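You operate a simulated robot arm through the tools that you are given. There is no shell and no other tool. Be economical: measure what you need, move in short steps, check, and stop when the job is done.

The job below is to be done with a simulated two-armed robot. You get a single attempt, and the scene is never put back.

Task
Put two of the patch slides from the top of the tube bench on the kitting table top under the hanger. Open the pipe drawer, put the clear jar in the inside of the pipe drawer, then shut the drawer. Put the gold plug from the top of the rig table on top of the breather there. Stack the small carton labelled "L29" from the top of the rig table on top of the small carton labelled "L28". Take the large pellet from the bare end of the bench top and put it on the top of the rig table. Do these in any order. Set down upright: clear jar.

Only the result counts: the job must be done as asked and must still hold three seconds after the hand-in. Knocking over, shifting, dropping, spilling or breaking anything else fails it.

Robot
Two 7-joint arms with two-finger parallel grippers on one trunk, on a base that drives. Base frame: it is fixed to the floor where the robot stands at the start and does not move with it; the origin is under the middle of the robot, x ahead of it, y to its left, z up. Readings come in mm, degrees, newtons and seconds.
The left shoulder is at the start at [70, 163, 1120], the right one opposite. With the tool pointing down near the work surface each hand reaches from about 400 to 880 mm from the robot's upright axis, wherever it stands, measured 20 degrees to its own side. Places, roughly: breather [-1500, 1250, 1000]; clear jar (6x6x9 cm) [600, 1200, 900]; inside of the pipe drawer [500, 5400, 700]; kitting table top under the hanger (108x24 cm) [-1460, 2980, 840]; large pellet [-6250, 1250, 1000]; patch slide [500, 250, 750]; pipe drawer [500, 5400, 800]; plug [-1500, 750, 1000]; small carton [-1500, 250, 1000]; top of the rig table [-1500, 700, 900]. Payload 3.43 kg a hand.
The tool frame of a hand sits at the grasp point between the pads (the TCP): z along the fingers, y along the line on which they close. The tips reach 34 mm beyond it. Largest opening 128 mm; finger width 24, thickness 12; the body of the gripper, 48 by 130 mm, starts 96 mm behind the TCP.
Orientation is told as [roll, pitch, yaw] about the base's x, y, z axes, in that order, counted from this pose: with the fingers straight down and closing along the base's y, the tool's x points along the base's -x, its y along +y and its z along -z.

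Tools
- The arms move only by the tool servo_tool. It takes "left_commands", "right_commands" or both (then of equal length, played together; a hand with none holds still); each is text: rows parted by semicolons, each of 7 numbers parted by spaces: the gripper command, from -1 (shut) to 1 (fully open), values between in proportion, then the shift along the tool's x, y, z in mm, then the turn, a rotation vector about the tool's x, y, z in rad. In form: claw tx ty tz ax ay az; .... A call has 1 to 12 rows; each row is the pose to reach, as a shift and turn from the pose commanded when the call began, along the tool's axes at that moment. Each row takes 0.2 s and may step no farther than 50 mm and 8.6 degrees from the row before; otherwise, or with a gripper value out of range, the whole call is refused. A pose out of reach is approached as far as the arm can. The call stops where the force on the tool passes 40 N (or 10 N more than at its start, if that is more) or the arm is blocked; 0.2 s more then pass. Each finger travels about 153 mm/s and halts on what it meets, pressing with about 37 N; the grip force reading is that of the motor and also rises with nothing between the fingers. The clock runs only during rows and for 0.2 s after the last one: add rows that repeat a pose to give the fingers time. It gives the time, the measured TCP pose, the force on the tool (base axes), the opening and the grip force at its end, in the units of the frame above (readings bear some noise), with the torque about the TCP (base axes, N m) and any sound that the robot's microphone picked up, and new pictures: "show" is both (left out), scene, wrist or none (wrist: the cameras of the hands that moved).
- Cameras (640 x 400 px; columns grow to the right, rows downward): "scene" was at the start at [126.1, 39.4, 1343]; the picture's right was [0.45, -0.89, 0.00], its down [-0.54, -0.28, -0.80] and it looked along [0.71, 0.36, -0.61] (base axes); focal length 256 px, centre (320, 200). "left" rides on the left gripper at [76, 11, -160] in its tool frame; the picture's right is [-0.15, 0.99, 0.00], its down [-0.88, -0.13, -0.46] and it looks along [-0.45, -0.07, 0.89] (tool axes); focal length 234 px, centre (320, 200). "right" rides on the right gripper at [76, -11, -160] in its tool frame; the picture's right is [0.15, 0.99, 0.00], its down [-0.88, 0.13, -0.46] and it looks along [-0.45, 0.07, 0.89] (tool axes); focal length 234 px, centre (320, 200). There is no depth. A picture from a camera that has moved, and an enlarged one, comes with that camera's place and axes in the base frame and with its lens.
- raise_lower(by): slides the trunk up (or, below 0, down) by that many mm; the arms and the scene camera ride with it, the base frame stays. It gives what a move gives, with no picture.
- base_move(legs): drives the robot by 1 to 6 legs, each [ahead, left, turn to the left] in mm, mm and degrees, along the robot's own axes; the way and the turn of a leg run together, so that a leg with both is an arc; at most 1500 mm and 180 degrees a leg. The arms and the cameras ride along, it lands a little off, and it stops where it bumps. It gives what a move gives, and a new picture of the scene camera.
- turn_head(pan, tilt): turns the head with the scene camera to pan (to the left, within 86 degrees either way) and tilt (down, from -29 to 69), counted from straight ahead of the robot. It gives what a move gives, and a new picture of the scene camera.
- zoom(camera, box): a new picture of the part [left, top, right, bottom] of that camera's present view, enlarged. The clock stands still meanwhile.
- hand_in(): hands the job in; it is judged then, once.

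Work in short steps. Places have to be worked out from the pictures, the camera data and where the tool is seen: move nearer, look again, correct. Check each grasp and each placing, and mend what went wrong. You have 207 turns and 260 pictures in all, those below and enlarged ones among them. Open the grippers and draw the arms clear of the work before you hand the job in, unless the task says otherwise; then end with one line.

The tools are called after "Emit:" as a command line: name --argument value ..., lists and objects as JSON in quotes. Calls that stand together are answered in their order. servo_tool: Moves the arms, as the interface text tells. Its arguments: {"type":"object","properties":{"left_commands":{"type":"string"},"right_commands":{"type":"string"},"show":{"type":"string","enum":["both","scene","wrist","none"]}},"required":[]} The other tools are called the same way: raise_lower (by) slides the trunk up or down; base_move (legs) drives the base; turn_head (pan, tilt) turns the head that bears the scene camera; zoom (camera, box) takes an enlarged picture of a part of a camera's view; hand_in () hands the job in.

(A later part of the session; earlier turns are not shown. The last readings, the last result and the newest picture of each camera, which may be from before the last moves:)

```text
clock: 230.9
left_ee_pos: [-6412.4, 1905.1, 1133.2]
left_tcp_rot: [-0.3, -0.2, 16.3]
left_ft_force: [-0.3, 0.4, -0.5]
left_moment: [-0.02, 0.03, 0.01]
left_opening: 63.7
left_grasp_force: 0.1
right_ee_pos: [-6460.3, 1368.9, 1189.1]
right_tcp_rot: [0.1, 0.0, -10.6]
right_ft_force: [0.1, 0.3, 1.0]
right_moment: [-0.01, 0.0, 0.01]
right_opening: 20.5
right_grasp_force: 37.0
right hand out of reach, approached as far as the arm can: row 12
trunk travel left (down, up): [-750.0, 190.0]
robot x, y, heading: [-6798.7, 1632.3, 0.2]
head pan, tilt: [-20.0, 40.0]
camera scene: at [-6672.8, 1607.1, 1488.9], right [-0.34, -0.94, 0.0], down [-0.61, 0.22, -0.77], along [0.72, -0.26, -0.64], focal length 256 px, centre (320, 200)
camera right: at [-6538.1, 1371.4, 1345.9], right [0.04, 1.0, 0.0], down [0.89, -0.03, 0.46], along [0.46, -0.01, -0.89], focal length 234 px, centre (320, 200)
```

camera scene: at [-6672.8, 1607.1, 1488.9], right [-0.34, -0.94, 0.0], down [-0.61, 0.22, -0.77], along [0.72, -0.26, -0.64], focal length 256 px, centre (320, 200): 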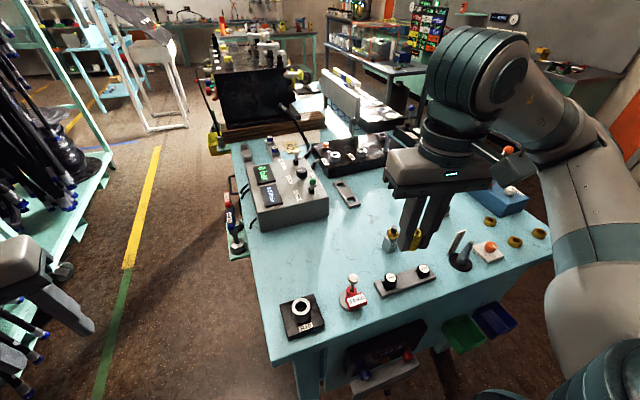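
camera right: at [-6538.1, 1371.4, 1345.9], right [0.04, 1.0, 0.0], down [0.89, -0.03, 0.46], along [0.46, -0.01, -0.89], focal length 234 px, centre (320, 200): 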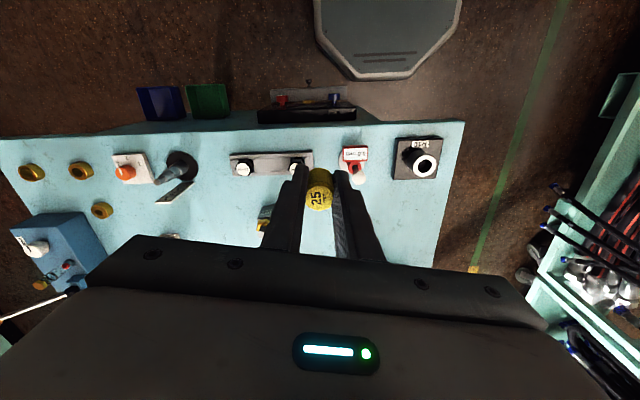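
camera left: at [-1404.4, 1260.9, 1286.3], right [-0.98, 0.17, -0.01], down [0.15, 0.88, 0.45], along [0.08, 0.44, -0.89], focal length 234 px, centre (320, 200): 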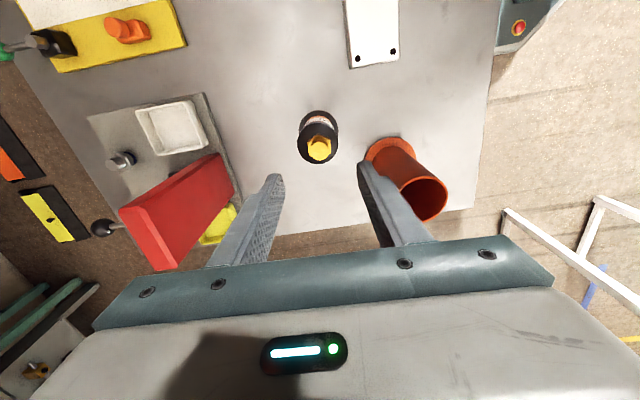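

Pellet held. Drive back: north aisle, east, then down to the rig table's west side.

Emit:
base_move --legs '[[0, 500, 0], [1450, 0, 0], [1450, 0, 0], [450, 0, 0], [0, -1180, 0], [1250, 0, 0]]'

Emit:
turn_head --pan -15 --tilt 40

```text
clock: 238.5
left_ee_pos: [-5342.2, 2416.4, 1135.4]
left_tcp_rot: [-0.6, -0.4, 16.3]
left_ft_force: [0.4, 0.1, -0.3]
left_moment: [0.03, 0.02, 0.02]
left_opening: 63.9
left_grasp_force: 0.0
right_ee_pos: [-5389.2, 1879.9, 1191.2]
right_tcp_rot: [0.1, -0.6, -11.1]
right_ft_force: [0.2, -0.1, -0.2]
right_moment: [0.03, 0.04, -0.04]
right_opening: 20.4
right_grasp_force: 36.8
trunk travel left (down, up): [-750.0, 190.0]
robot x, y, heading: [-5723.7, 2145.0, -0.1]
head pan, tilt: [-20.0, 40.0]
stopped in leg 2: the robot was blocked; the commanded pose is now the measured one
camera scene: at [-5602.9, 2120.9, 1489.1], right [-0.34, -0.94, 0.0], down [-0.6, 0.22, -0.77], along [0.72, -0.26, -0.64], focal length 256 px, centre (320, 200)
```

scene: 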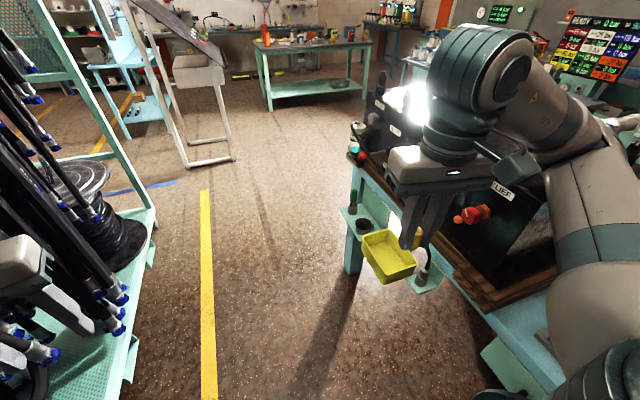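

```text
clock: 239.2
left_ee_pos: [-5344.1, 2417.0, 1136.6]
left_tcp_rot: [-0.7, -0.6, 16.4]
left_ft_force: [0.1, -0.5, -0.2]
left_moment: [0.02, 0.01, -0.02]
left_opening: 64.1
left_grasp_force: 0.1
right_ee_pos: [-5390.2, 1879.7, 1192.7]
right_tcp_rot: [0.2, -0.5, -11.0]
right_ft_force: [0.6, 0.0, 1.0]
right_moment: [-0.02, -0.02, 0.01]
right_opening: 20.5
right_grasp_force: 36.9
trunk travel left (down, up): [-750.0, 190.0]
robot x, y, heading: [-5723.6, 2146.8, 0.3]
head pan, tilt: [-15.0, 40.0]
camera scene: at [-5603.5, 2126.1, 1489.9], right [-0.25, -0.97, 0.0], down [-0.62, 0.16, -0.77], along [0.75, -0.2, -0.64], focal length 256 px, centre (320, 200)
```

scene: 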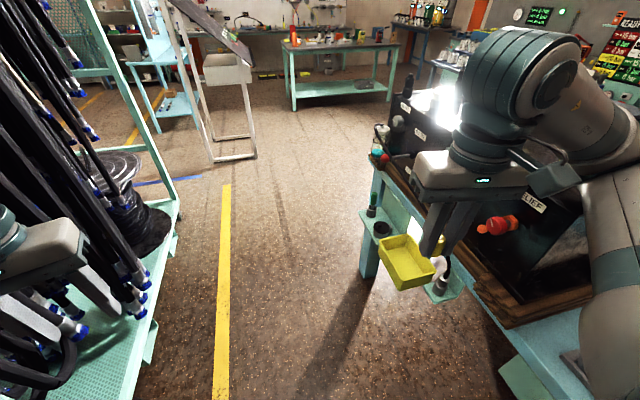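

The drive was blocked, probably the left elbow brushing the hose rack. Back up a bit first.

Emit:
base_move --legs '[[-400, 0, 0]]'

Emit:
turn_head --pan 70 --tilt 20

```text
clock: 241.7
left_ee_pos: [-5738.5, 2412.3, 1134.8]
left_tcp_rot: [-0.4, -0.2, 16.4]
left_ft_force: [0.3, 0.1, 0.6]
left_moment: [0.0, -0.01, -0.04]
left_opening: 64.1
left_grasp_force: 0.0
right_ee_pos: [-5783.2, 1874.9, 1188.0]
right_tcp_rot: [0.3, -0.1, -10.7]
right_ft_force: [-0.3, 0.1, -0.1]
right_moment: [-0.01, -0.02, -0.01]
right_opening: 20.4
right_grasp_force: 36.5
trunk travel left (down, up): [-750.0, 190.0]
robot x, y, heading: [-6126.7, 2141.2, 0.4]
head pan, tilt: [-15.0, 40.0]
camera scene: at [-5995.0, 2120.9, 1488.8], right [-0.25, -0.97, 0.0], down [-0.62, 0.16, -0.77], along [0.74, -0.19, -0.64], focal length 256 px, centre (320, 200)
```

scene: 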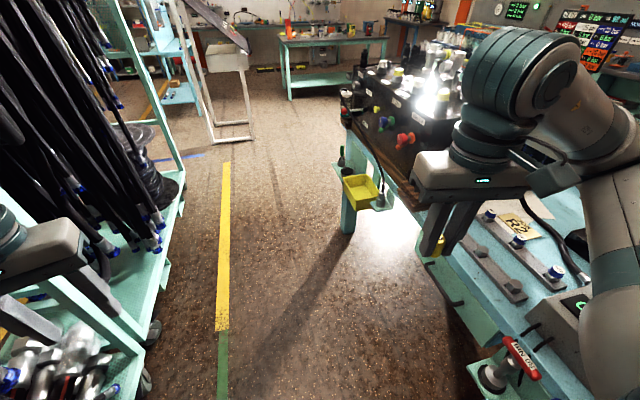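

```text
clock: 243.3
left_ee_pos: [-5739.1, 2412.5, 1133.2]
left_tcp_rot: [-0.5, -0.2, 16.4]
left_ft_force: [-0.5, 0.3, -0.3]
left_moment: [-0.01, 0.0, 0.03]
left_opening: 64.3
left_grasp_force: 0.1
right_ee_pos: [-5784.5, 1874.3, 1189.7]
right_tcp_rot: [0.2, -0.1, -10.7]
right_ft_force: [-0.4, -0.3, -0.6]
right_moment: [0.03, -0.02, -0.01]
right_opening: 20.3
right_grasp_force: 36.9
trunk travel left (down, up): [-750.0, 190.0]
robot x, y, heading: [-6126.3, 2137.4, 0.3]
head pan, tilt: [70.0, 20.0]
camera scene: at [-6046.3, 2230.2, 1520.3], right [0.94, -0.34, 0.0], down [-0.12, -0.32, -0.94], along [0.32, 0.88, -0.34], focal length 256 px, centre (320, 200)
```

scene: 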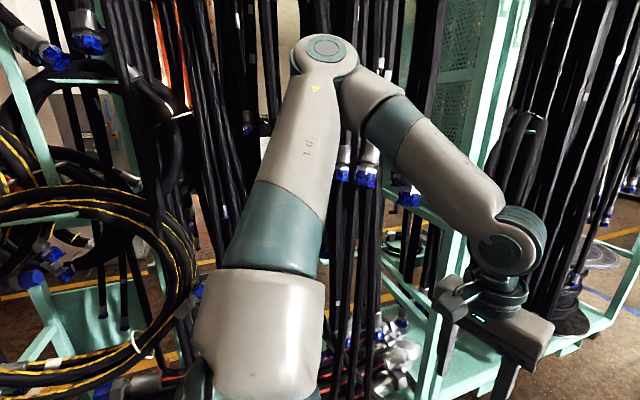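

The left elbow is very near the hoses. Move 60 mm away from the rack and tuck the left hand in.

Emit:
base_move --legs '[[0, -65, 0]]'

Emit:
servo_tool --left_commands "0 20 -20 0 0 0 0;0 40 -40 0 0 0 0;0 60 -60 0 0 0 0;0 80 -80 0 0 0 0;0 99 -100 0 0 0 0;0 99 -100 0 0 0 0" --show "scene"

```text
clock: 244.3
left_ee_pos: [-5739.3, 2352.7, 1134.4]
left_tcp_rot: [-0.6, 0.0, 16.5]
left_ft_force: [-0.2, 0.5, -0.1]
left_moment: [-0.01, 0.03, -0.01]
left_opening: 64.1
left_grasp_force: 0.0
right_ee_pos: [-5783.3, 1815.4, 1189.4]
right_tcp_rot: [0.1, -0.2, -10.7]
right_ft_force: [0.4, 0.9, 0.2]
right_moment: [-0.02, 0.03, 0.0]
right_opening: 20.3
right_grasp_force: 37.1
trunk travel left (down, up): [-750.0, 190.0]
robot x, y, heading: [-6127.4, 2078.6, 0.5]
head pan, tilt: [70.0, 20.0]
camera scene: at [-6046.3, 2171.2, 1520.0], right [0.94, -0.34, 0.0], down [-0.11, -0.33, -0.94], along [0.32, 0.88, -0.35], focal length 256 px, centre (320, 200)
```

scene: 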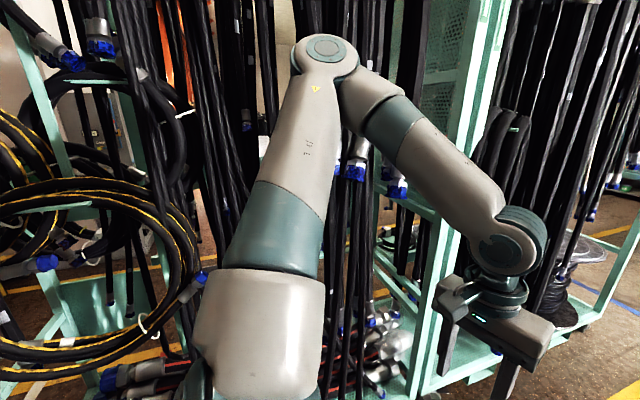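

```text
clock: 245.7
left_ee_pos: [-5782.9, 2216.0, 1143.5]
left_tcp_rot: [-0.3, -0.1, 16.5]
left_ft_force: [0.1, -0.1, 0.5]
left_moment: [0.01, -0.01, 0.0]
left_opening: 63.9
left_grasp_force: 0.0
left hand out of reach, approached as far as the arm can: row 2, 3, 4, 5, 6
right_ee_pos: [-5783.7, 1810.6, 1188.2]
right_tcp_rot: [0.3, -0.2, -10.7]
right_ft_force: [0.0, 0.0, 0.4]
right_moment: [-0.03, 0.0, 0.04]
right_opening: 20.6
right_grasp_force: 36.8
trunk travel left (down, up): [-750.0, 190.0]
robot x, y, heading: [-6124.7, 2078.1, 0.4]
head pan, tilt: [70.0, 20.0]
camera scene: at [-6047.0, 2166.0, 1520.4], right [0.94, -0.34, 0.0], down [-0.11, -0.32, -0.94], along [0.32, 0.89, -0.34], focal length 256 px, centre (320, 200)
```

scene: 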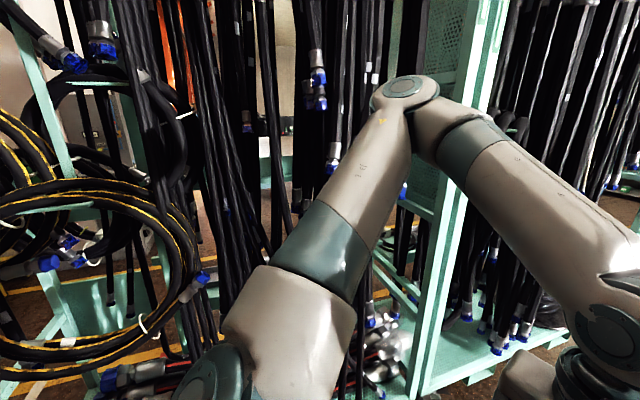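

The elbow is now ~85 mm farther from the rack. Continue east in legs.

Emit:
base_move --legs '[[500, 0, -0.4], [1100, 0, 0], [1060, 0, 0]]'

```text
clock: 248.2
left_ee_pos: [-5345.3, 2217.5, 1142.9]
left_tcp_rot: [-0.4, -0.3, 16.1]
left_ft_force: [0.3, 0.5, -0.2]
left_moment: [0.01, -0.03, -0.01]
left_opening: 63.9
left_grasp_force: 0.1
right_ee_pos: [-5346.2, 1812.0, 1191.6]
right_tcp_rot: [0.3, -0.7, -11.2]
right_ft_force: [-0.4, -0.1, -0.4]
right_moment: [0.0, 0.01, -0.01]
right_opening: 20.6
right_grasp_force: 37.3
trunk travel left (down, up): [-750.0, 190.0]
robot x, y, heading: [-5685.6, 2079.7, -0.1]
head pan, tilt: [70.0, 20.0]
stopped in leg 1: the robot was blocked; the commanded pose is now the measured one
camera scene: at [-5609.1, 2169.8, 1520.1], right [0.94, -0.34, 0.0], down [-0.11, -0.32, -0.94], along [0.32, 0.88, -0.34], focal length 256 px, centre (320, 200)
```

scene: 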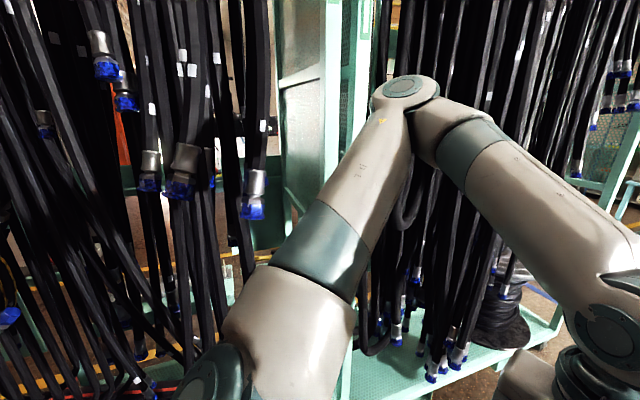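

Blocked at the same spot, and the right arm's readings shifted — so the right arm touches something. Back off slightly and look right.

Emit:
base_move --legs '[[-120, 0, 0]]'

Emit:
turn_head --pan -60 --tilt 25

```text
clock: 249.5
left_ee_pos: [-5460.7, 2216.1, 1143.8]
left_tcp_rot: [-0.2, -0.1, 16.4]
left_ft_force: [0.4, -1.0, 0.1]
left_moment: [-0.01, -0.02, -0.01]
left_opening: 64.2
left_grasp_force: 0.0
right_ee_pos: [-5463.9, 1809.8, 1187.7]
right_tcp_rot: [0.2, -0.3, -11.2]
right_ft_force: [-0.7, -0.2, 0.5]
right_moment: [0.04, -0.01, 0.05]
right_opening: 20.5
right_grasp_force: 36.8
trunk travel left (down, up): [-750.0, 190.0]
robot x, y, heading: [-5808.7, 2081.8, -0.0]
head pan, tilt: [70.0, 20.0]
camera scene: at [-5724.7, 2166.6, 1520.2], right [0.94, -0.34, 0.0], down [-0.12, -0.32, -0.94], along [0.32, 0.88, -0.34], focal length 256 px, centre (320, 200)
```

scene: 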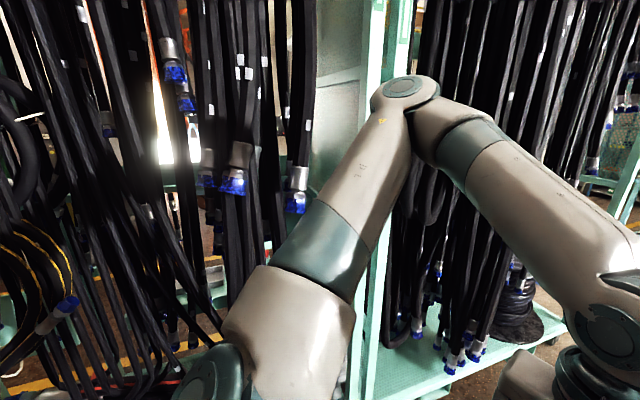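

```text
clock: 251.6
left_ee_pos: [-5460.2, 2215.6, 1143.5]
left_tcp_rot: [-0.2, -0.1, 16.3]
left_ft_force: [0.5, 0.2, -1.0]
left_moment: [-0.01, -0.02, -0.04]
left_opening: 64.1
left_grasp_force: 0.0
right_ee_pos: [-5464.8, 1811.3, 1190.0]
right_tcp_rot: [0.3, -0.3, -11.1]
right_ft_force: [0.2, 0.0, -0.9]
right_moment: [0.02, 0.01, 0.04]
right_opening: 20.3
right_grasp_force: 37.3
trunk travel left (down, up): [-750.0, 190.0]
robot x, y, heading: [-5802.9, 2078.4, 0.0]
head pan, tilt: [-60.0, 25.0]
camera scene: at [-5710.4, 2000.2, 1512.3], right [-0.86, -0.5, 0.0], down [-0.21, 0.37, -0.91], along [0.46, -0.78, -0.42], focal length 256 px, centre (320, 200)
```

scene: 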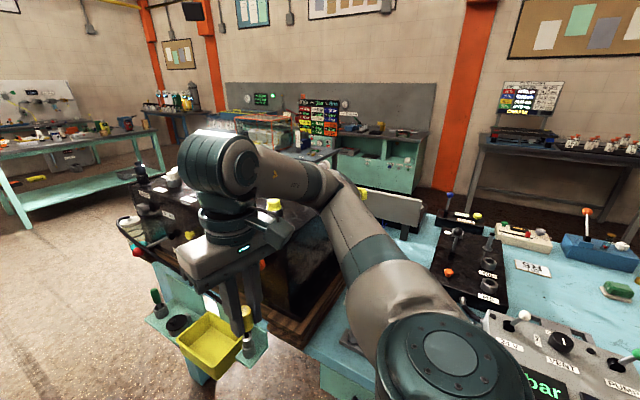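

The right forearm runs into the black valve box. Back off, pull the right hand inwards and raise the trunk fully.

Emit:
base_move --legs '[[-250, 0, 0]]'

Emit:
servo_tool --right_commands "-1 10 25 0 0 0 0;-1 20 50 0 0 0 0;-1 30 75 0 0 0 0;-1 41 100 0 0 0 0;-1 41 119 0 0 0 0;-1 41 119 0 0 0 0" --show "none"

Emit:
raise_lower --by 185

Emit:
turn_head --pan -55 --tilt 30

```text
clock: 253.4
left_ee_pos: [-5711.8, 2215.9, 1142.5]
left_tcp_rot: [-0.3, 0.0, 16.3]
left_ft_force: [-0.5, -0.4, -0.6]
left_moment: [0.01, 0.04, 0.01]
left_opening: 64.2
left_grasp_force: 0.0
right_ee_pos: [-5714.0, 1809.0, 1189.8]
right_tcp_rot: [0.3, -0.3, -11.1]
right_ft_force: [-0.7, 0.2, -0.6]
right_moment: [0.0, 0.02, -0.02]
right_opening: 20.2
right_grasp_force: 37.7
trunk travel left (down, up): [-750.0, 190.0]
robot x, y, heading: [-6055.8, 2079.8, -0.0]
head pan, tilt: [-60.0, 25.0]
camera scene: at [-5960.5, 1999.4, 1512.1], right [-0.86, -0.5, 0.0], down [-0.21, 0.37, -0.91], along [0.45, -0.78, -0.42], focal length 256 px, centre (320, 200)
```

scene: 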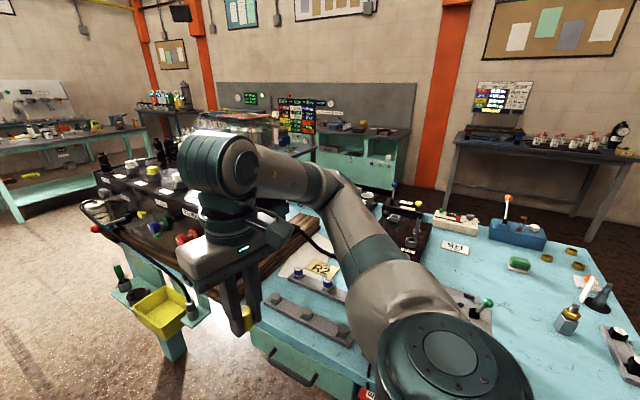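

```text
clock: 254.8
left_ee_pos: [-5712.6, 2214.4, 1143.6]
left_tcp_rot: [-0.3, -0.1, 16.2]
left_ft_force: [-0.1, 0.0, 0.1]
left_moment: [-0.01, 0.02, 0.0]
left_opening: 63.6
left_grasp_force: 0.2
right_ee_pos: [-5732.9, 1935.0, 1190.8]
right_tcp_rot: [0.3, -0.3, -11.0]
right_ft_force: [0.0, -0.2, -0.3]
right_moment: [0.04, 0.02, -0.04]
right_opening: 20.3
right_grasp_force: 36.6
right hand out of reach, approached as far as the arm can: row 1, 2, 3, 4
trunk travel left (down, up): [-750.0, 190.0]
robot x, y, heading: [-6054.4, 2080.2, 0.3]
head pan, tilt: [-60.0, 25.0]
```

```text
clock: 256.9
left_ee_pos: [-5711.7, 2215.8, 1328.3]
left_tcp_rot: [-0.4, -0.1, 16.1]
left_ft_force: [-0.7, -0.7, 0.4]
left_moment: [0.0, -0.01, 0.01]
left_opening: 64.1
left_grasp_force: 0.1
right_ee_pos: [-5732.4, 1935.8, 1374.3]
right_tcp_rot: [0.2, -0.2, -11.0]
right_ft_force: [0.5, -0.1, -0.5]
right_moment: [-0.04, -0.01, -0.01]
right_opening: 20.6
right_grasp_force: 37.1
trunk travel left (down, up): [-935.0, 5.0]
robot x, y, heading: [-6057.1, 2080.1, -0.0]
head pan, tilt: [-60.0, 25.0]
```

```text
clock: 257.5
left_ee_pos: [-5711.9, 2216.0, 1328.4]
left_tcp_rot: [-0.3, -0.2, 16.4]
left_ft_force: [0.0, 0.3, -0.6]
left_moment: [0.01, 0.01, -0.04]
left_opening: 64.0
left_grasp_force: 0.1
right_ee_pos: [-5731.4, 1935.5, 1375.5]
right_tcp_rot: [0.1, -0.2, -11.0]
right_ft_force: [0.6, 0.6, 0.0]
right_moment: [0.02, -0.02, 0.01]
right_opening: 20.4
right_grasp_force: 36.8
trunk travel left (down, up): [-935.0, 5.0]
robot x, y, heading: [-6056.2, 2083.0, 0.1]
head pan, tilt: [-55.0, 30.0]
camera scene: at [-5955.6, 2005.3, 1689.3], right [-0.82, -0.58, 0.0], down [-0.29, 0.41, -0.87], along [0.5, -0.71, -0.5], focal length 256 px, centre (320, 200)
```

scene: 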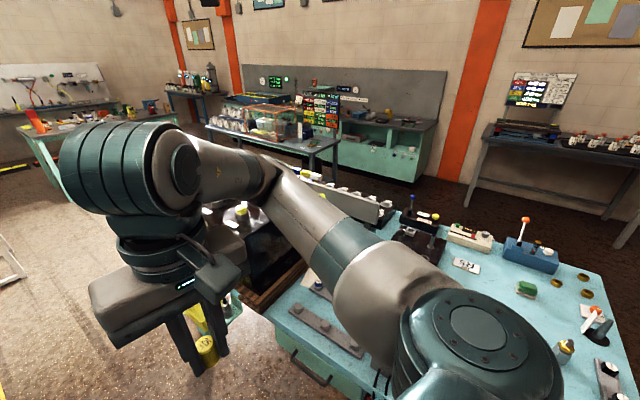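

Much better clearance. Drive east again.

Emit:
base_move --legs '[[500, 15, 0], [1100, 15, 0], [1000, 0, 0]]'

```text
clock: 270.4
left_ee_pos: [-3122.2, 2267.8, 1328.5]
left_tcp_rot: [-0.3, -0.1, 16.9]
left_ft_force: [-0.8, -0.2, -0.6]
left_moment: [0.01, -0.05, -0.04]
left_opening: 64.1
left_grasp_force: 0.0
right_ee_pos: [-3137.6, 1986.2, 1374.5]
right_tcp_rot: [0.2, -0.2, -10.4]
right_ft_force: [0.8, -0.1, 0.0]
right_moment: [0.01, 0.02, 0.02]
right_opening: 20.2
right_grasp_force: 36.9
trunk travel left (down, up): [-935.0, 5.0]
robot x, y, heading: [-3464.5, 2129.8, 0.8]
head pan, tilt: [-55.0, 30.0]
camera scene: at [-3362.7, 2053.8, 1689.4], right [-0.81, -0.59, 0.0], down [-0.29, 0.41, -0.87], along [0.51, -0.7, -0.5], focal length 256 px, centre (320, 200)
```

scene: 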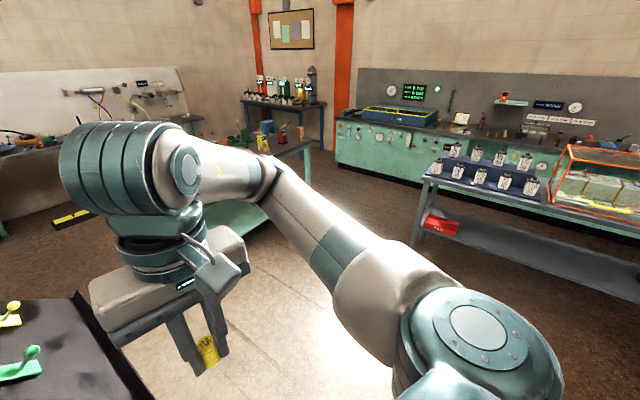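

Through. Now south then east to the rig table.

Emit:
base_move --legs '[[0, -1210, -0.8], [1330, 0, 0]]'

Emit:
turn_head --pan -10 --tilt 45

```text
clock: 282.9
left_ee_pos: [-1777.5, 1046.2, 1327.9]
left_tcp_rot: [-0.3, -0.1, 16.1]
left_ft_force: [-0.1, -0.2, -0.4]
left_moment: [0.04, -0.01, -0.01]
left_opening: 63.9
left_grasp_force: 0.0
right_ee_pos: [-1797.2, 765.0, 1375.6]
right_tcp_rot: [0.1, -0.3, -11.1]
right_ft_force: [0.2, -0.3, 0.7]
right_moment: [-0.01, -0.07, 0.02]
right_opening: 20.5
right_grasp_force: 36.8
trunk travel left (down, up): [-935.0, 5.0]
robot x, y, heading: [-2121.4, 908.6, 0.2]
head pan, tilt: [-55.0, 30.0]
camera scene: at [-2021.5, 835.7, 1689.4], right [-0.82, -0.57, 0.0], down [-0.29, 0.41, -0.87], along [0.5, -0.71, -0.5], focal length 256 px, centre (320, 200)
```

scene: 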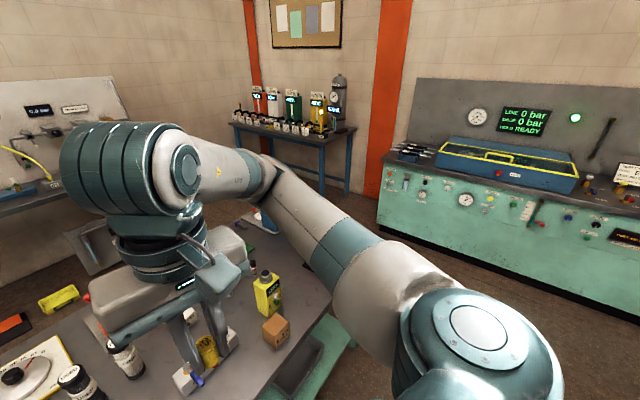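

```text
clock: 284.0
left_ee_pos: [-1776.8, 1046.9, 1327.3]
left_tcp_rot: [-0.3, 0.0, 16.0]
left_ft_force: [-0.4, 0.9, 0.6]
left_moment: [0.05, 0.01, -0.02]
left_opening: 63.6
left_grasp_force: 0.1
right_ee_pos: [-1797.7, 765.6, 1375.8]
right_tcp_rot: [0.2, -0.2, -11.3]
right_ft_force: [1.0, -0.3, 0.3]
right_moment: [0.01, 0.0, 0.01]
right_opening: 20.4
right_grasp_force: 37.4
trunk travel left (down, up): [-935.0, 5.0]
robot x, y, heading: [-2119.9, 906.2, -0.1]
head pan, tilt: [-10.0, 45.0]
camera scene: at [-1992.7, 895.6, 1666.7], right [-0.17, -0.98, 0.0], down [-0.7, 0.12, -0.71], along [0.7, -0.12, -0.71], focal length 256 px, centre (320, 200)
```

scene: 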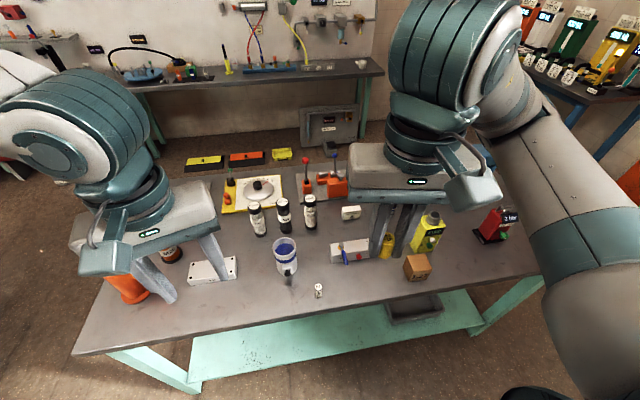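

Free spot at ≈[-1615,680] between the E7 can and carton L27. Lower the trunk, move in, and bring the pellet over it.

Emit:
base_move --legs '[[75, 0, 0]]'

Emit:
raise_lower --by -185

Emit:
servo_tool --right_commands "-1 -40 -21 0 0 0 0;-1 -80 -42 0 0 0 0;-1 -116 -64 10 0 0 0;-1 -116 -64 55 0 0 0;-1 -116 -64 100 0 0 0;-1 -116 -64 145 0 0 0;-1 -116 -64 190 0 0 0;-1 -116 -64 235 0 0 0;-1 -116 -64 255 0 0 0;-1 -116 -64 255 0 0 0" --show "both"

```text
clock: 285.1
left_ee_pos: [-1713.8, 1048.0, 1330.8]
left_tcp_rot: [-0.5, -0.6, 16.1]
left_ft_force: [-1.2, 0.9, 0.7]
left_moment: [0.0, -0.12, -0.02]
left_opening: 64.1
left_grasp_force: 0.1
right_ee_pos: [-1732.0, 765.9, 1378.2]
right_tcp_rot: [0.3, -0.7, -11.2]
right_ft_force: [-1.4, 0.0, -0.3]
right_moment: [-0.02, -0.1, 0.02]
right_opening: 20.5
right_grasp_force: 37.3
trunk travel left (down, up): [-935.0, 5.0]
robot x, y, heading: [-2047.1, 909.1, 0.1]
head pan, tilt: [-10.0, 45.0]
camera scene: at [-1930.7, 895.8, 1667.8], right [-0.17, -0.98, 0.0], down [-0.69, 0.12, -0.71], along [0.7, -0.12, -0.7], focal length 256 px, centre (320, 200)
```

scene: 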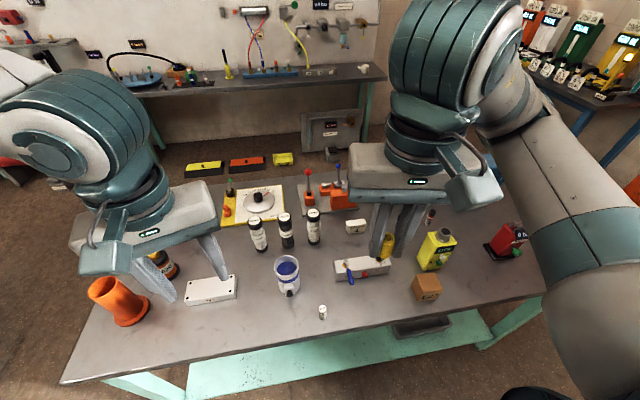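

```text
clock: 287.1
left_ee_pos: [-1703.4, 1046.8, 1143.3]
left_tcp_rot: [-0.2, -0.1, 16.0]
left_ft_force: [0.2, 0.4, 0.0]
left_moment: [-0.03, -0.01, -0.01]
left_opening: 64.2
left_grasp_force: 0.0
right_ee_pos: [-1721.6, 765.5, 1190.0]
right_tcp_rot: [0.3, -0.3, -11.2]
right_ft_force: [0.0, -0.6, 0.3]
right_moment: [0.02, 0.0, 0.04]
right_opening: 20.4
right_grasp_force: 36.3
trunk travel left (down, up): [-750.0, 190.0]
robot x, y, heading: [-2045.9, 909.7, 0.1]
head pan, tilt: [-10.0, 45.0]
```

```text
clock: 289.3
left_ee_pos: [-1703.2, 1047.3, 1142.9]
left_tcp_rot: [-0.3, 0.0, 16.2]
left_ft_force: [0.7, -0.1, -0.6]
left_moment: [-0.03, 0.02, -0.01]
left_opening: 64.1
left_grasp_force: 0.1
right_ee_pos: [-1621.3, 680.3, 934.9]
right_tcp_rot: [0.2, -0.4, -11.2]
right_ft_force: [-0.4, -0.2, -0.5]
right_moment: [0.0, -0.01, -0.01]
right_opening: 20.4
right_grasp_force: 36.8
trunk travel left (down, up): [-750.0, 190.0]
robot x, y, heading: [-2045.4, 911.2, 0.1]
head pan, tilt: [-10.0, 45.0]
camera scene: at [-1918.8, 895.9, 1481.7], right [-0.17, -0.98, 0.0], down [-0.7, 0.12, -0.71], along [0.7, -0.12, -0.71], focal length 256 px, centre (320, 200)
camera right: at [-1698.2, 683.5, 1092.3], right [0.05, 1.0, 0.0], down [0.89, -0.04, 0.46], along [0.46, -0.02, -0.89], focal length 234 px, centre (320, 200)
```

scene: 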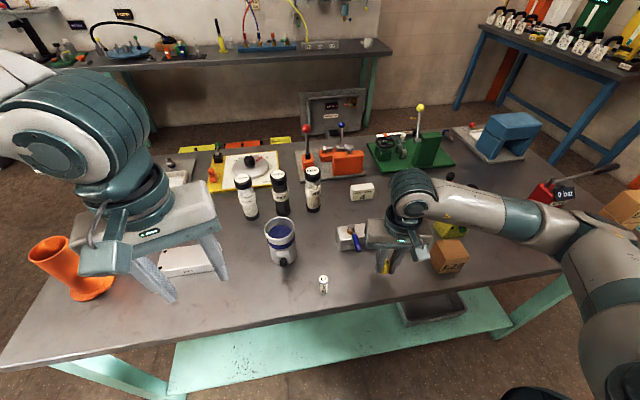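
right: 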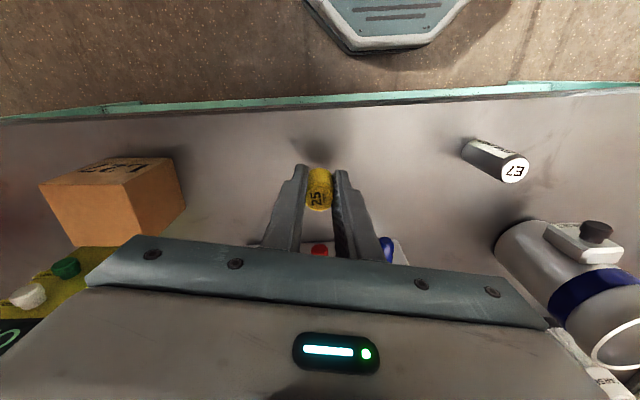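

Clear all around. Lower gently to contact.

Emit:
servo_tool --right_commands "-1 0 0 12 0 0 0;-1 0 0 22 0 0 0;-1 0 0 28 0 0 0;-1 0 0 31 0 0 0;-1 0 0 34 0 0 0;-1 0 0 36 0 0 0" --show "wrist"

```text
clock: 290.7
left_ee_pos: [-1702.6, 1047.1, 1142.8]
left_tcp_rot: [-0.3, 0.0, 16.1]
left_ft_force: [-0.1, 0.0, 0.6]
left_moment: [0.0, -0.03, 0.0]
left_opening: 64.2
left_grasp_force: 0.2
right_ee_pos: [-1619.5, 681.4, 899.7]
right_tcp_rot: [0.3, -0.2, -11.1]
right_ft_force: [0.4, -0.2, -0.3]
right_moment: [-0.01, 0.0, 0.0]
right_opening: 20.4
right_grasp_force: 36.9
trunk travel left (down, up): [-750.0, 190.0]
robot x, y, heading: [-2047.3, 906.3, -0.0]
head pan, tilt: [-10.0, 45.0]
camera right: at [-1697.9, 684.0, 1057.2], right [0.05, 1.0, 0.0], down [0.89, -0.04, 0.46], along [0.46, -0.02, -0.89], focal length 234 px, centre (320, 200)
```

right: 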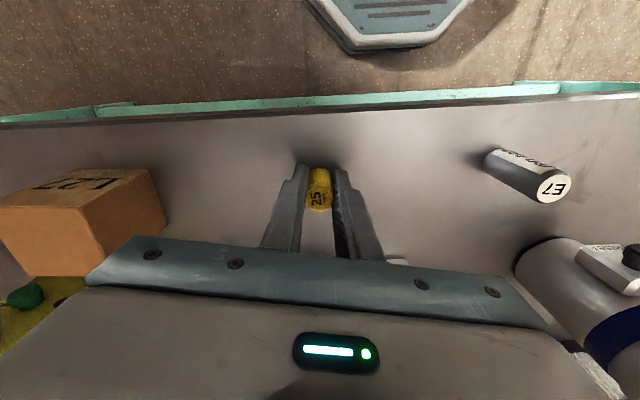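

No contact yet at 899.7; continue in small steps.

Emit:
servo_tool --right_commands "-1 0 0 3 0 0 0;-1 0 0 5 0 0 0;-1 0 0 7 0 0 0;-1 0 0 9 0 0 0" --show "wrist"

```text
clock: 291.6
left_ee_pos: [-1705.5, 1047.2, 1144.6]
left_tcp_rot: [-0.4, -0.2, 16.0]
left_ft_force: [-0.1, -0.1, 0.1]
left_moment: [0.0, 0.02, 0.0]
left_opening: 63.7
left_grasp_force: 0.1
right_ee_pos: [-1619.8, 680.4, 895.1]
right_tcp_rot: [0.4, -0.8, -11.2]
right_ft_force: [-7.6, 0.0, 24.4]
right_moment: [-0.05, 0.26, 0.01]
right_opening: 20.4
right_grasp_force: 37.0
trunk travel left (down, up): [-750.0, 190.0]
robot x, y, heading: [-2048.4, 911.6, -0.1]
head pan, tilt: [-10.0, 45.0]
stopped in row 4 (right hand): the force on the tool passed its limit (the readings are from after the stop); the commanded pose is now the measured one
camera right: at [-1699.2, 684.3, 1053.1], right [0.05, 1.0, 0.01], down [0.88, -0.04, 0.47], along [0.47, -0.02, -0.88], focal length 234 px, centre (320, 200)
```

right: 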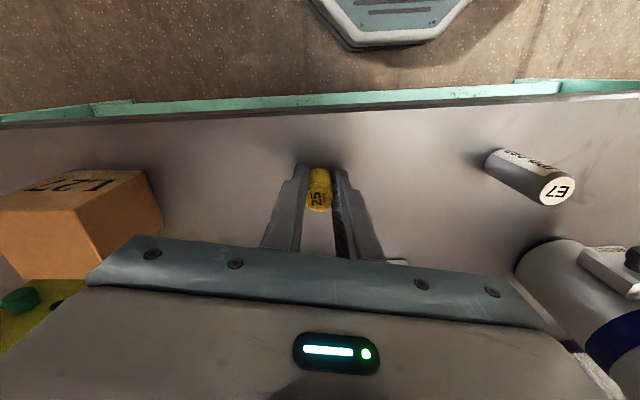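

Contact. Ease, open and lift away.

Emit:
servo_tool --right_commands "-1 0 0 -1 0 0 0;-0.4 0 0 -1 0 0 0;0 0 0 -1 0 0 0;0 0 0 -1 0 0 0;0 0 0 -40 0 0 0;0 0 0 -85 0 0 0;0 0 0 -130 0 0 0;0 0 0 -175 0 0 0;0 40 0 -215 0 0 0;0 80 20 -250 0 0 0;0 110 50 -260 0 0 0" --show "both"

```text
refused: row 9 steps farther than a row can; nothing moved
```

Reduce the step size.

Emit:
servo_tool --right_commands "-1 0 0 -1 0 0 0;-0.4 0 0 -1 0 0 0;0 0 0 -1 0 0 0;0 0 0 -1 0 0 0;0 0 0 -40 0 0 0;0 0 0 -85 0 0 0;0 0 0 -130 0 0 0;0 0 0 -175 0 0 0;0 25 0 -210 0 0 0;0 60 20 -235 0 0 0;0 90 50 -245 0 0 0" --show "both"

```text
clock: 294.0
left_ee_pos: [-1702.7, 1048.6, 1142.0]
left_tcp_rot: [-0.4, 0.1, 16.2]
left_ft_force: [0.1, 0.4, -0.2]
left_moment: [-0.03, -0.02, -0.01]
left_opening: 64.0
left_grasp_force: 0.1
right_ee_pos: [-1691.7, 752.3, 1140.1]
right_tcp_rot: [0.1, -0.5, -11.2]
right_ft_force: [0.6, 0.5, 0.4]
right_moment: [0.01, -0.02, 0.01]
right_opening: 63.8
right_grasp_force: 0.0
right hand out of reach, approached as far as the arm can: row 11
trunk travel left (down, up): [-750.0, 190.0]
robot x, y, heading: [-2049.0, 911.5, -0.2]
head pan, tilt: [-10.0, 45.0]
camera scene: at [-1917.7, 899.0, 1481.5], right [-0.17, -0.98, 0.0], down [-0.7, 0.12, -0.71], along [0.7, -0.12, -0.71], focal length 256 px, centre (320, 200)
camera right: at [-1770.3, 755.4, 1298.2], right [0.05, 1.0, 0.0], down [0.89, -0.04, 0.46], along [0.46, -0.02, -0.89], focal length 234 px, centre (320, 200)
```

scene: 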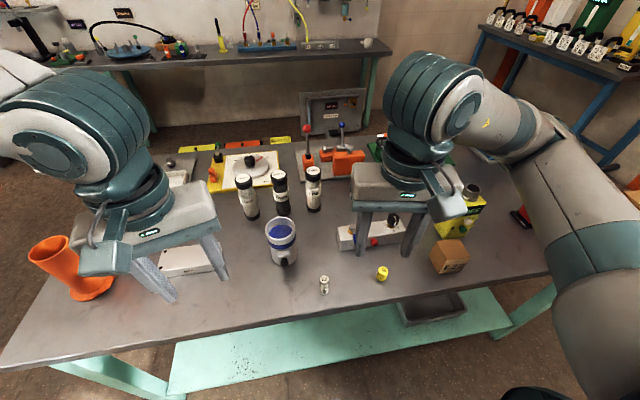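
right: 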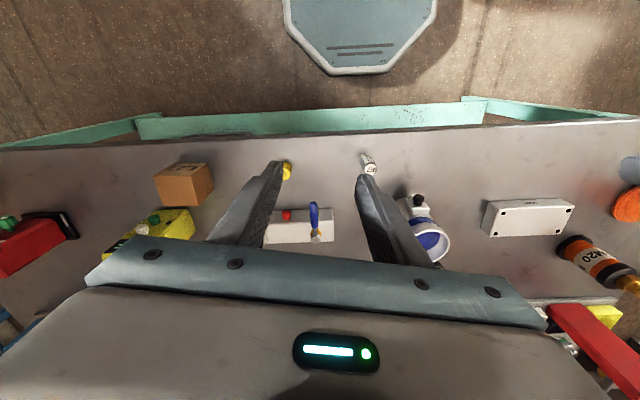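

Pellet stands on the rig table. Now to the jar: drive around the north end of the rig table to the tube bench.

Emit:
base_move --legs '[[-170, 0, 0], [-20, 560, 0], [440, 600, 0], [1400, 0, 0], [100, -800, 0]]'

Emit:
turn_head --pan 0 --tilt 30

```text
clock: 312.4
left_ee_pos: [36.9, 1405.8, 1143.0]
left_tcp_rot: [-0.3, 0.0, 15.7]
left_ft_force: [-0.2, -0.8, 0.2]
left_moment: [-0.02, 0.03, 0.03]
left_opening: 63.9
left_grasp_force: 0.1
right_ee_pos: [45.4, 1109.5, 1140.4]
right_tcp_rot: [0.2, -0.5, -11.6]
right_ft_force: [0.5, -0.2, -0.9]
right_moment: [0.01, 0.01, 0.0]
right_opening: 64.1
right_grasp_force: 0.0
trunk travel left (down, up): [-750.0, 190.0]
robot x, y, heading: [-311.1, 1271.7, -0.3]
head pan, tilt: [-10.0, 45.0]
camera scene: at [-180.2, 1256.9, 1481.7], right [-0.18, -0.98, 0.0], down [-0.7, 0.13, -0.71], along [0.7, -0.13, -0.71], focal length 256 px, centre (320, 200)
```

scene: 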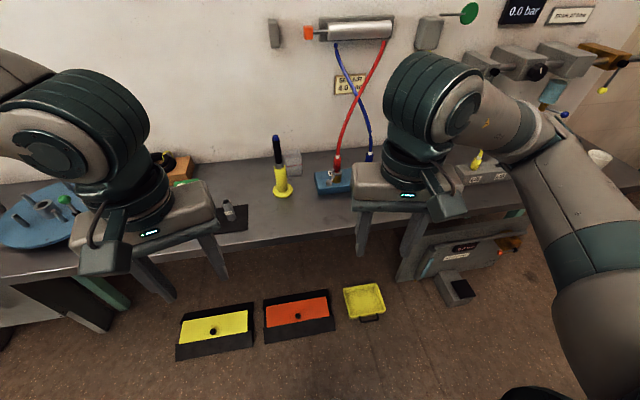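

```text
clock: 313.2
left_ee_pos: [35.8, 1405.3, 1143.5]
left_tcp_rot: [-0.2, 0.0, 15.7]
left_ft_force: [-0.1, 0.4, 0.6]
left_moment: [0.01, 0.0, 0.0]
left_opening: 63.8
left_grasp_force: 0.0
right_ee_pos: [45.4, 1108.3, 1140.8]
right_tcp_rot: [0.3, -0.5, -11.6]
right_ft_force: [1.0, 1.0, -0.7]
right_moment: [0.03, -0.03, 0.02]
right_opening: 63.9
right_grasp_force: 0.0
trunk travel left (down, up): [-750.0, 190.0]
robot x, y, heading: [-307.9, 1272.1, -0.3]
head pan, tilt: [0.0, 30.0]
camera scene: at [-169.7, 1270.2, 1504.2], right [-0.01, -1.0, 0.0], down [-0.5, 0.0, -0.87], along [0.87, -0.01, -0.5], focal length 256 px, centre (320, 200)
```

scene: 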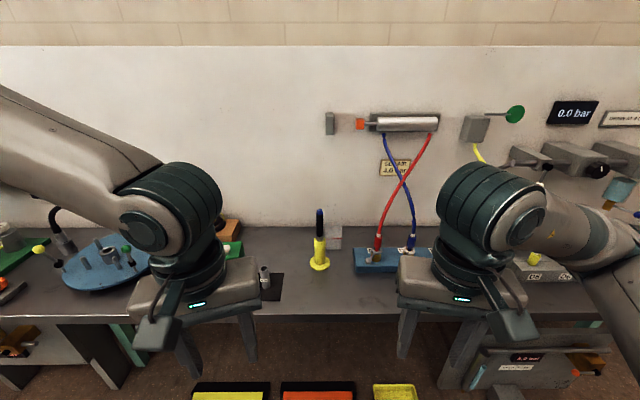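

Zoom to identify the clear jar.

Emit:
zoom --camera "scene" --box '[240, 180, 400, 290]'

```text
3.64 times, centred on (320, 235) of scene
camera zoom: at [-169.7, 1270.2, 1504.2], right [-0.01, -1.0, 0.0], down [-0.5, 0.0, -0.87], along [0.87, -0.01, -0.5], focal length 932 px, centre (320, 73)
```

zoom: 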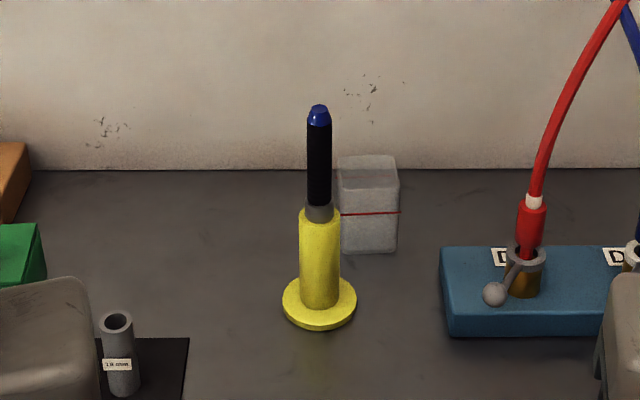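

The clear jar (square, red band) stands behind the yellow pen stand at ≈[603,1211]. Floor mats limit the base to x≈-60; position for the right hand.

Emit:
base_move --legs '[[0, 270, 0], [240, 0, 0]]'

Emit:
servo_tool --right_commands "0.6 -45 10 0 0 0 0.0;0.6 -90 20 0 0 0 -0.05;0.6 -135 20 0 0 0 -0.1;0.6 -180 20 0 0 0 -0.15;0.6 -220 20 0 0 0 -0.2;0.6 -220 20 0 0 0 -0.2" --show "both"

```text
clock: 316.5
left_ee_pos: [275.8, 1676.0, 1143.5]
left_tcp_rot: [-0.3, -0.2, 15.6]
left_ft_force: [-0.2, 0.1, 0.7]
left_moment: [0.0, 0.02, 0.01]
left_opening: 63.9
left_grasp_force: 0.1
right_ee_pos: [285.1, 1378.1, 1141.0]
right_tcp_rot: [0.3, -0.6, -11.6]
right_ft_force: [0.2, 0.2, 0.2]
right_moment: [-0.01, 0.0, 0.01]
right_opening: 64.2
right_grasp_force: 0.0
trunk travel left (down, up): [-750.0, 190.0]
robot x, y, heading: [-69.3, 1542.3, -0.4]
head pan, tilt: [0.0, 30.0]
camera scene: at [69.6, 1540.4, 1504.4], right [-0.01, -1.0, 0.0], down [-0.5, 0.0, -0.87], along [0.87, -0.01, -0.5], focal length 256 px, centre (320, 200)
```

scene: 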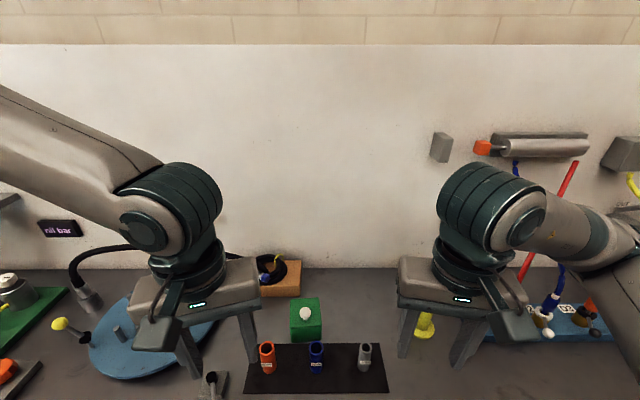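

```text
clock: 317.9
left_ee_pos: [275.9, 1675.7, 1144.1]
left_tcp_rot: [-0.3, -0.2, 15.8]
left_ft_force: [0.5, 0.3, 0.9]
left_moment: [0.0, -0.02, 0.02]
left_opening: 64.1
left_grasp_force: 0.1
right_ee_pos: [503.6, 1353.6, 1141.9]
right_tcp_rot: [0.2, -0.5, -0.1]
right_ft_force: [-0.2, 0.4, -0.8]
right_moment: [-0.01, 0.01, -0.01]
right_opening: 102.5
right_grasp_force: 0.1
trunk travel left (down, up): [-750.0, 190.0]
robot x, y, heading: [-70.9, 1544.5, -0.6]
head pan, tilt: [0.0, 30.0]
camera scene: at [70.0, 1539.9, 1504.4], right [-0.01, -1.0, 0.0], down [-0.5, 0.0, -0.87], along [0.87, -0.01, -0.5], focal length 256 px, centre (320, 200)
camera right: at [426.0, 1341.3, 1299.9], right [-0.14, 0.99, 0.0], down [0.88, 0.13, 0.47], along [0.46, 0.07, -0.89], focal length 234 px, centre (320, 200)
```

scene: 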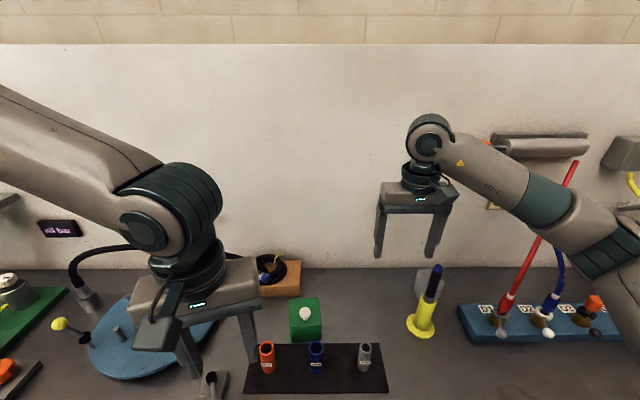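
right: 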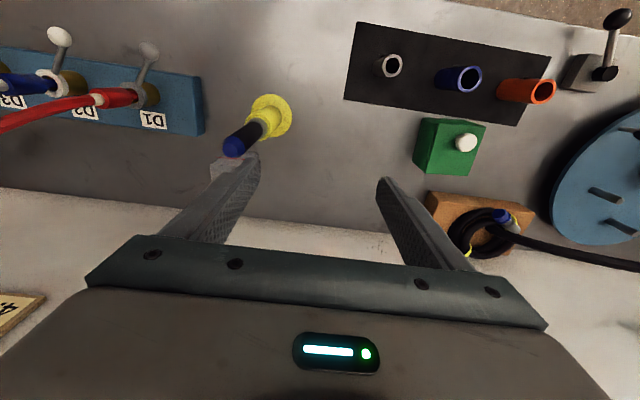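

Move the hand forward past the pen stand, tilt slightly back from the wall, then sideways over the jar.

Emit:
servo_tool --right_commands "0.6 -40 0 0 0 -0.1 0;0.6 -80 0 0 0 -0.2 0;0.6 -85 -40 0 0 -0.2 0;0.6 -85 -80 0 0 -0.2 0;0.6 -85 -120 0 0 -0.2 0;0.6 -85 -142 0 0 -0.2 0;0.6 -85 -142 0 0 -0.2 0" --show "both"

```text
clock: 319.5
left_ee_pos: [277.1, 1675.2, 1143.8]
left_tcp_rot: [-0.3, -0.1, 15.7]
left_ft_force: [-0.1, -1.3, 0.8]
left_moment: [0.03, -0.01, 0.0]
left_opening: 64.3
left_grasp_force: 0.0
right_ee_pos: [589.7, 1212.3, 1142.8]
right_tcp_rot: [0.1, -12.1, -0.2]
right_ft_force: [-1.0, 0.3, 0.1]
right_moment: [-0.01, 0.0, 0.01]
right_opening: 102.3
right_grasp_force: 0.1
trunk travel left (down, up): [-750.0, 190.0]
robot x, y, heading: [-66.2, 1538.6, -0.3]
head pan, tilt: [0.0, 30.0]
camera scene: at [71.0, 1540.8, 1504.2], right [-0.01, -1.0, 0.0], down [-0.5, 0.0, -0.87], along [0.87, -0.01, -0.5], focal length 256 px, centre (320, 200)
camera right: at [481.5, 1200.8, 1281.6], right [-0.14, 0.99, -0.03], down [0.77, 0.13, 0.63], along [0.63, 0.07, -0.78], focal length 234 px, centre (320, 200)
```

scene: 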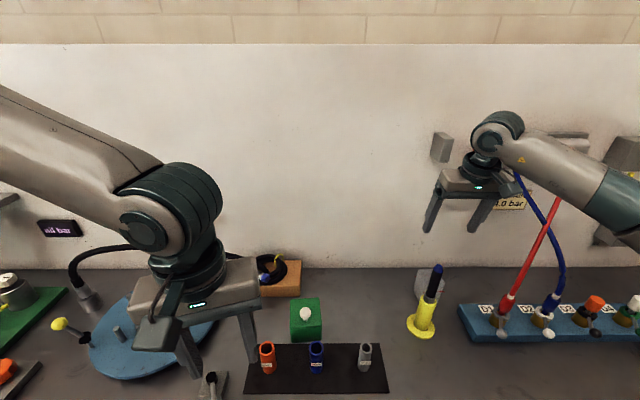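
right: 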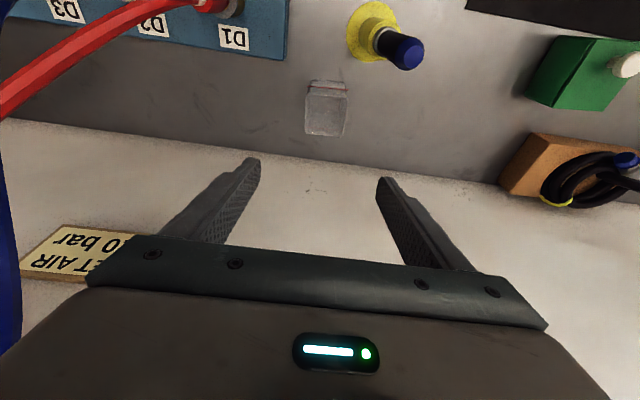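

Zoom the jar in the wrist view.

Emit:
zoom --camera "right" --box '[270, 60, 390, 150]'

```text
4.44 times, centred on (330, 105) of right
camera zoom: at [481.5, 1200.8, 1281.6], right [-0.14, 0.99, -0.03], down [0.77, 0.13, 0.63], along [0.63, 0.07, -0.78], focal length 1041 px, centre (276, 622)
```

zoom: 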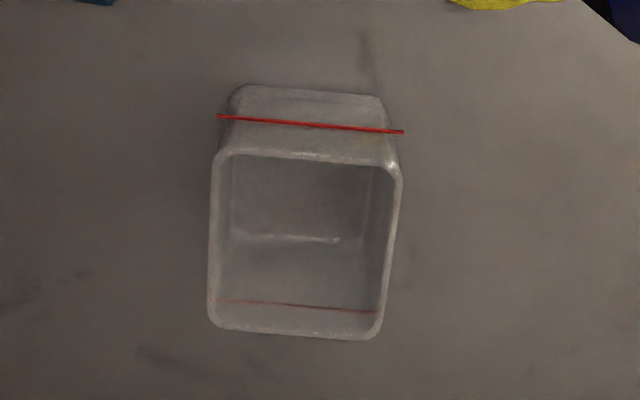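

Jar (open top) centre ≈[597,1217], yaw ≈4°. Descend part-way.

Emit:
servo_tool --right_commands "0.6 8 2 45 -0.007 0 -0.035;0.6 16 4 92 -0.014 0 -0.069;0.6 22 4.5 125 -0.014 0 -0.069;0.6 24 4.7 138 -0.014 0 -0.069;0.6 24 4.7 138 -0.014 0 -0.069" --show "both"

```text
clock: 320.7
left_ee_pos: [277.2, 1675.2, 1144.2]
left_tcp_rot: [-0.2, 0.0, 15.8]
left_ft_force: [-0.7, -0.1, 0.2]
left_moment: [0.02, 0.01, -0.02]
left_opening: 64.0
left_grasp_force: 0.0
right_ee_pos: [594.8, 1216.1, 1002.8]
right_tcp_rot: [0.2, -12.1, 3.9]
right_ft_force: [0.2, -0.4, -1.0]
right_moment: [0.0, -0.02, 0.05]
right_opening: 102.6
right_grasp_force: 0.1
trunk travel left (down, up): [-750.0, 190.0]
robot x, y, heading: [-69.2, 1544.4, -0.4]
head pan, tilt: [0.0, 30.0]
camera scene: at [70.5, 1540.3, 1504.3], right [-0.01, -1.0, 0.0], down [-0.5, 0.0, -0.87], along [0.87, -0.01, -0.5], focal length 256 px, centre (320, 200)
camera right: at [487.7, 1198.1, 1142.1], right [-0.21, 0.98, -0.03], down [0.76, 0.18, 0.63], along [0.62, 0.11, -0.78], focal length 234 px, centre (320, 200)
```

scene: 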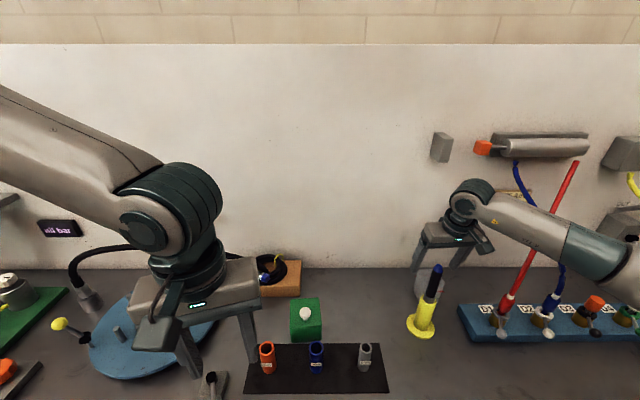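
right: 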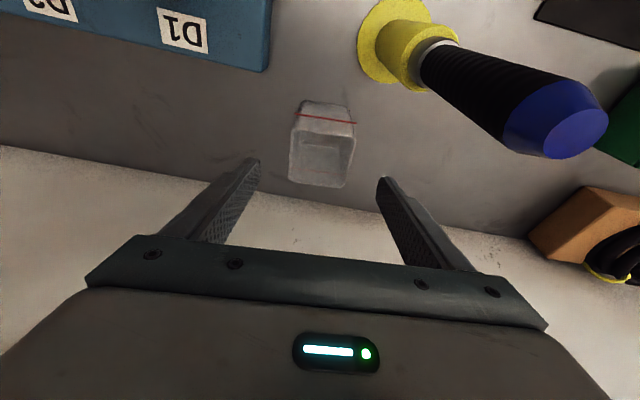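

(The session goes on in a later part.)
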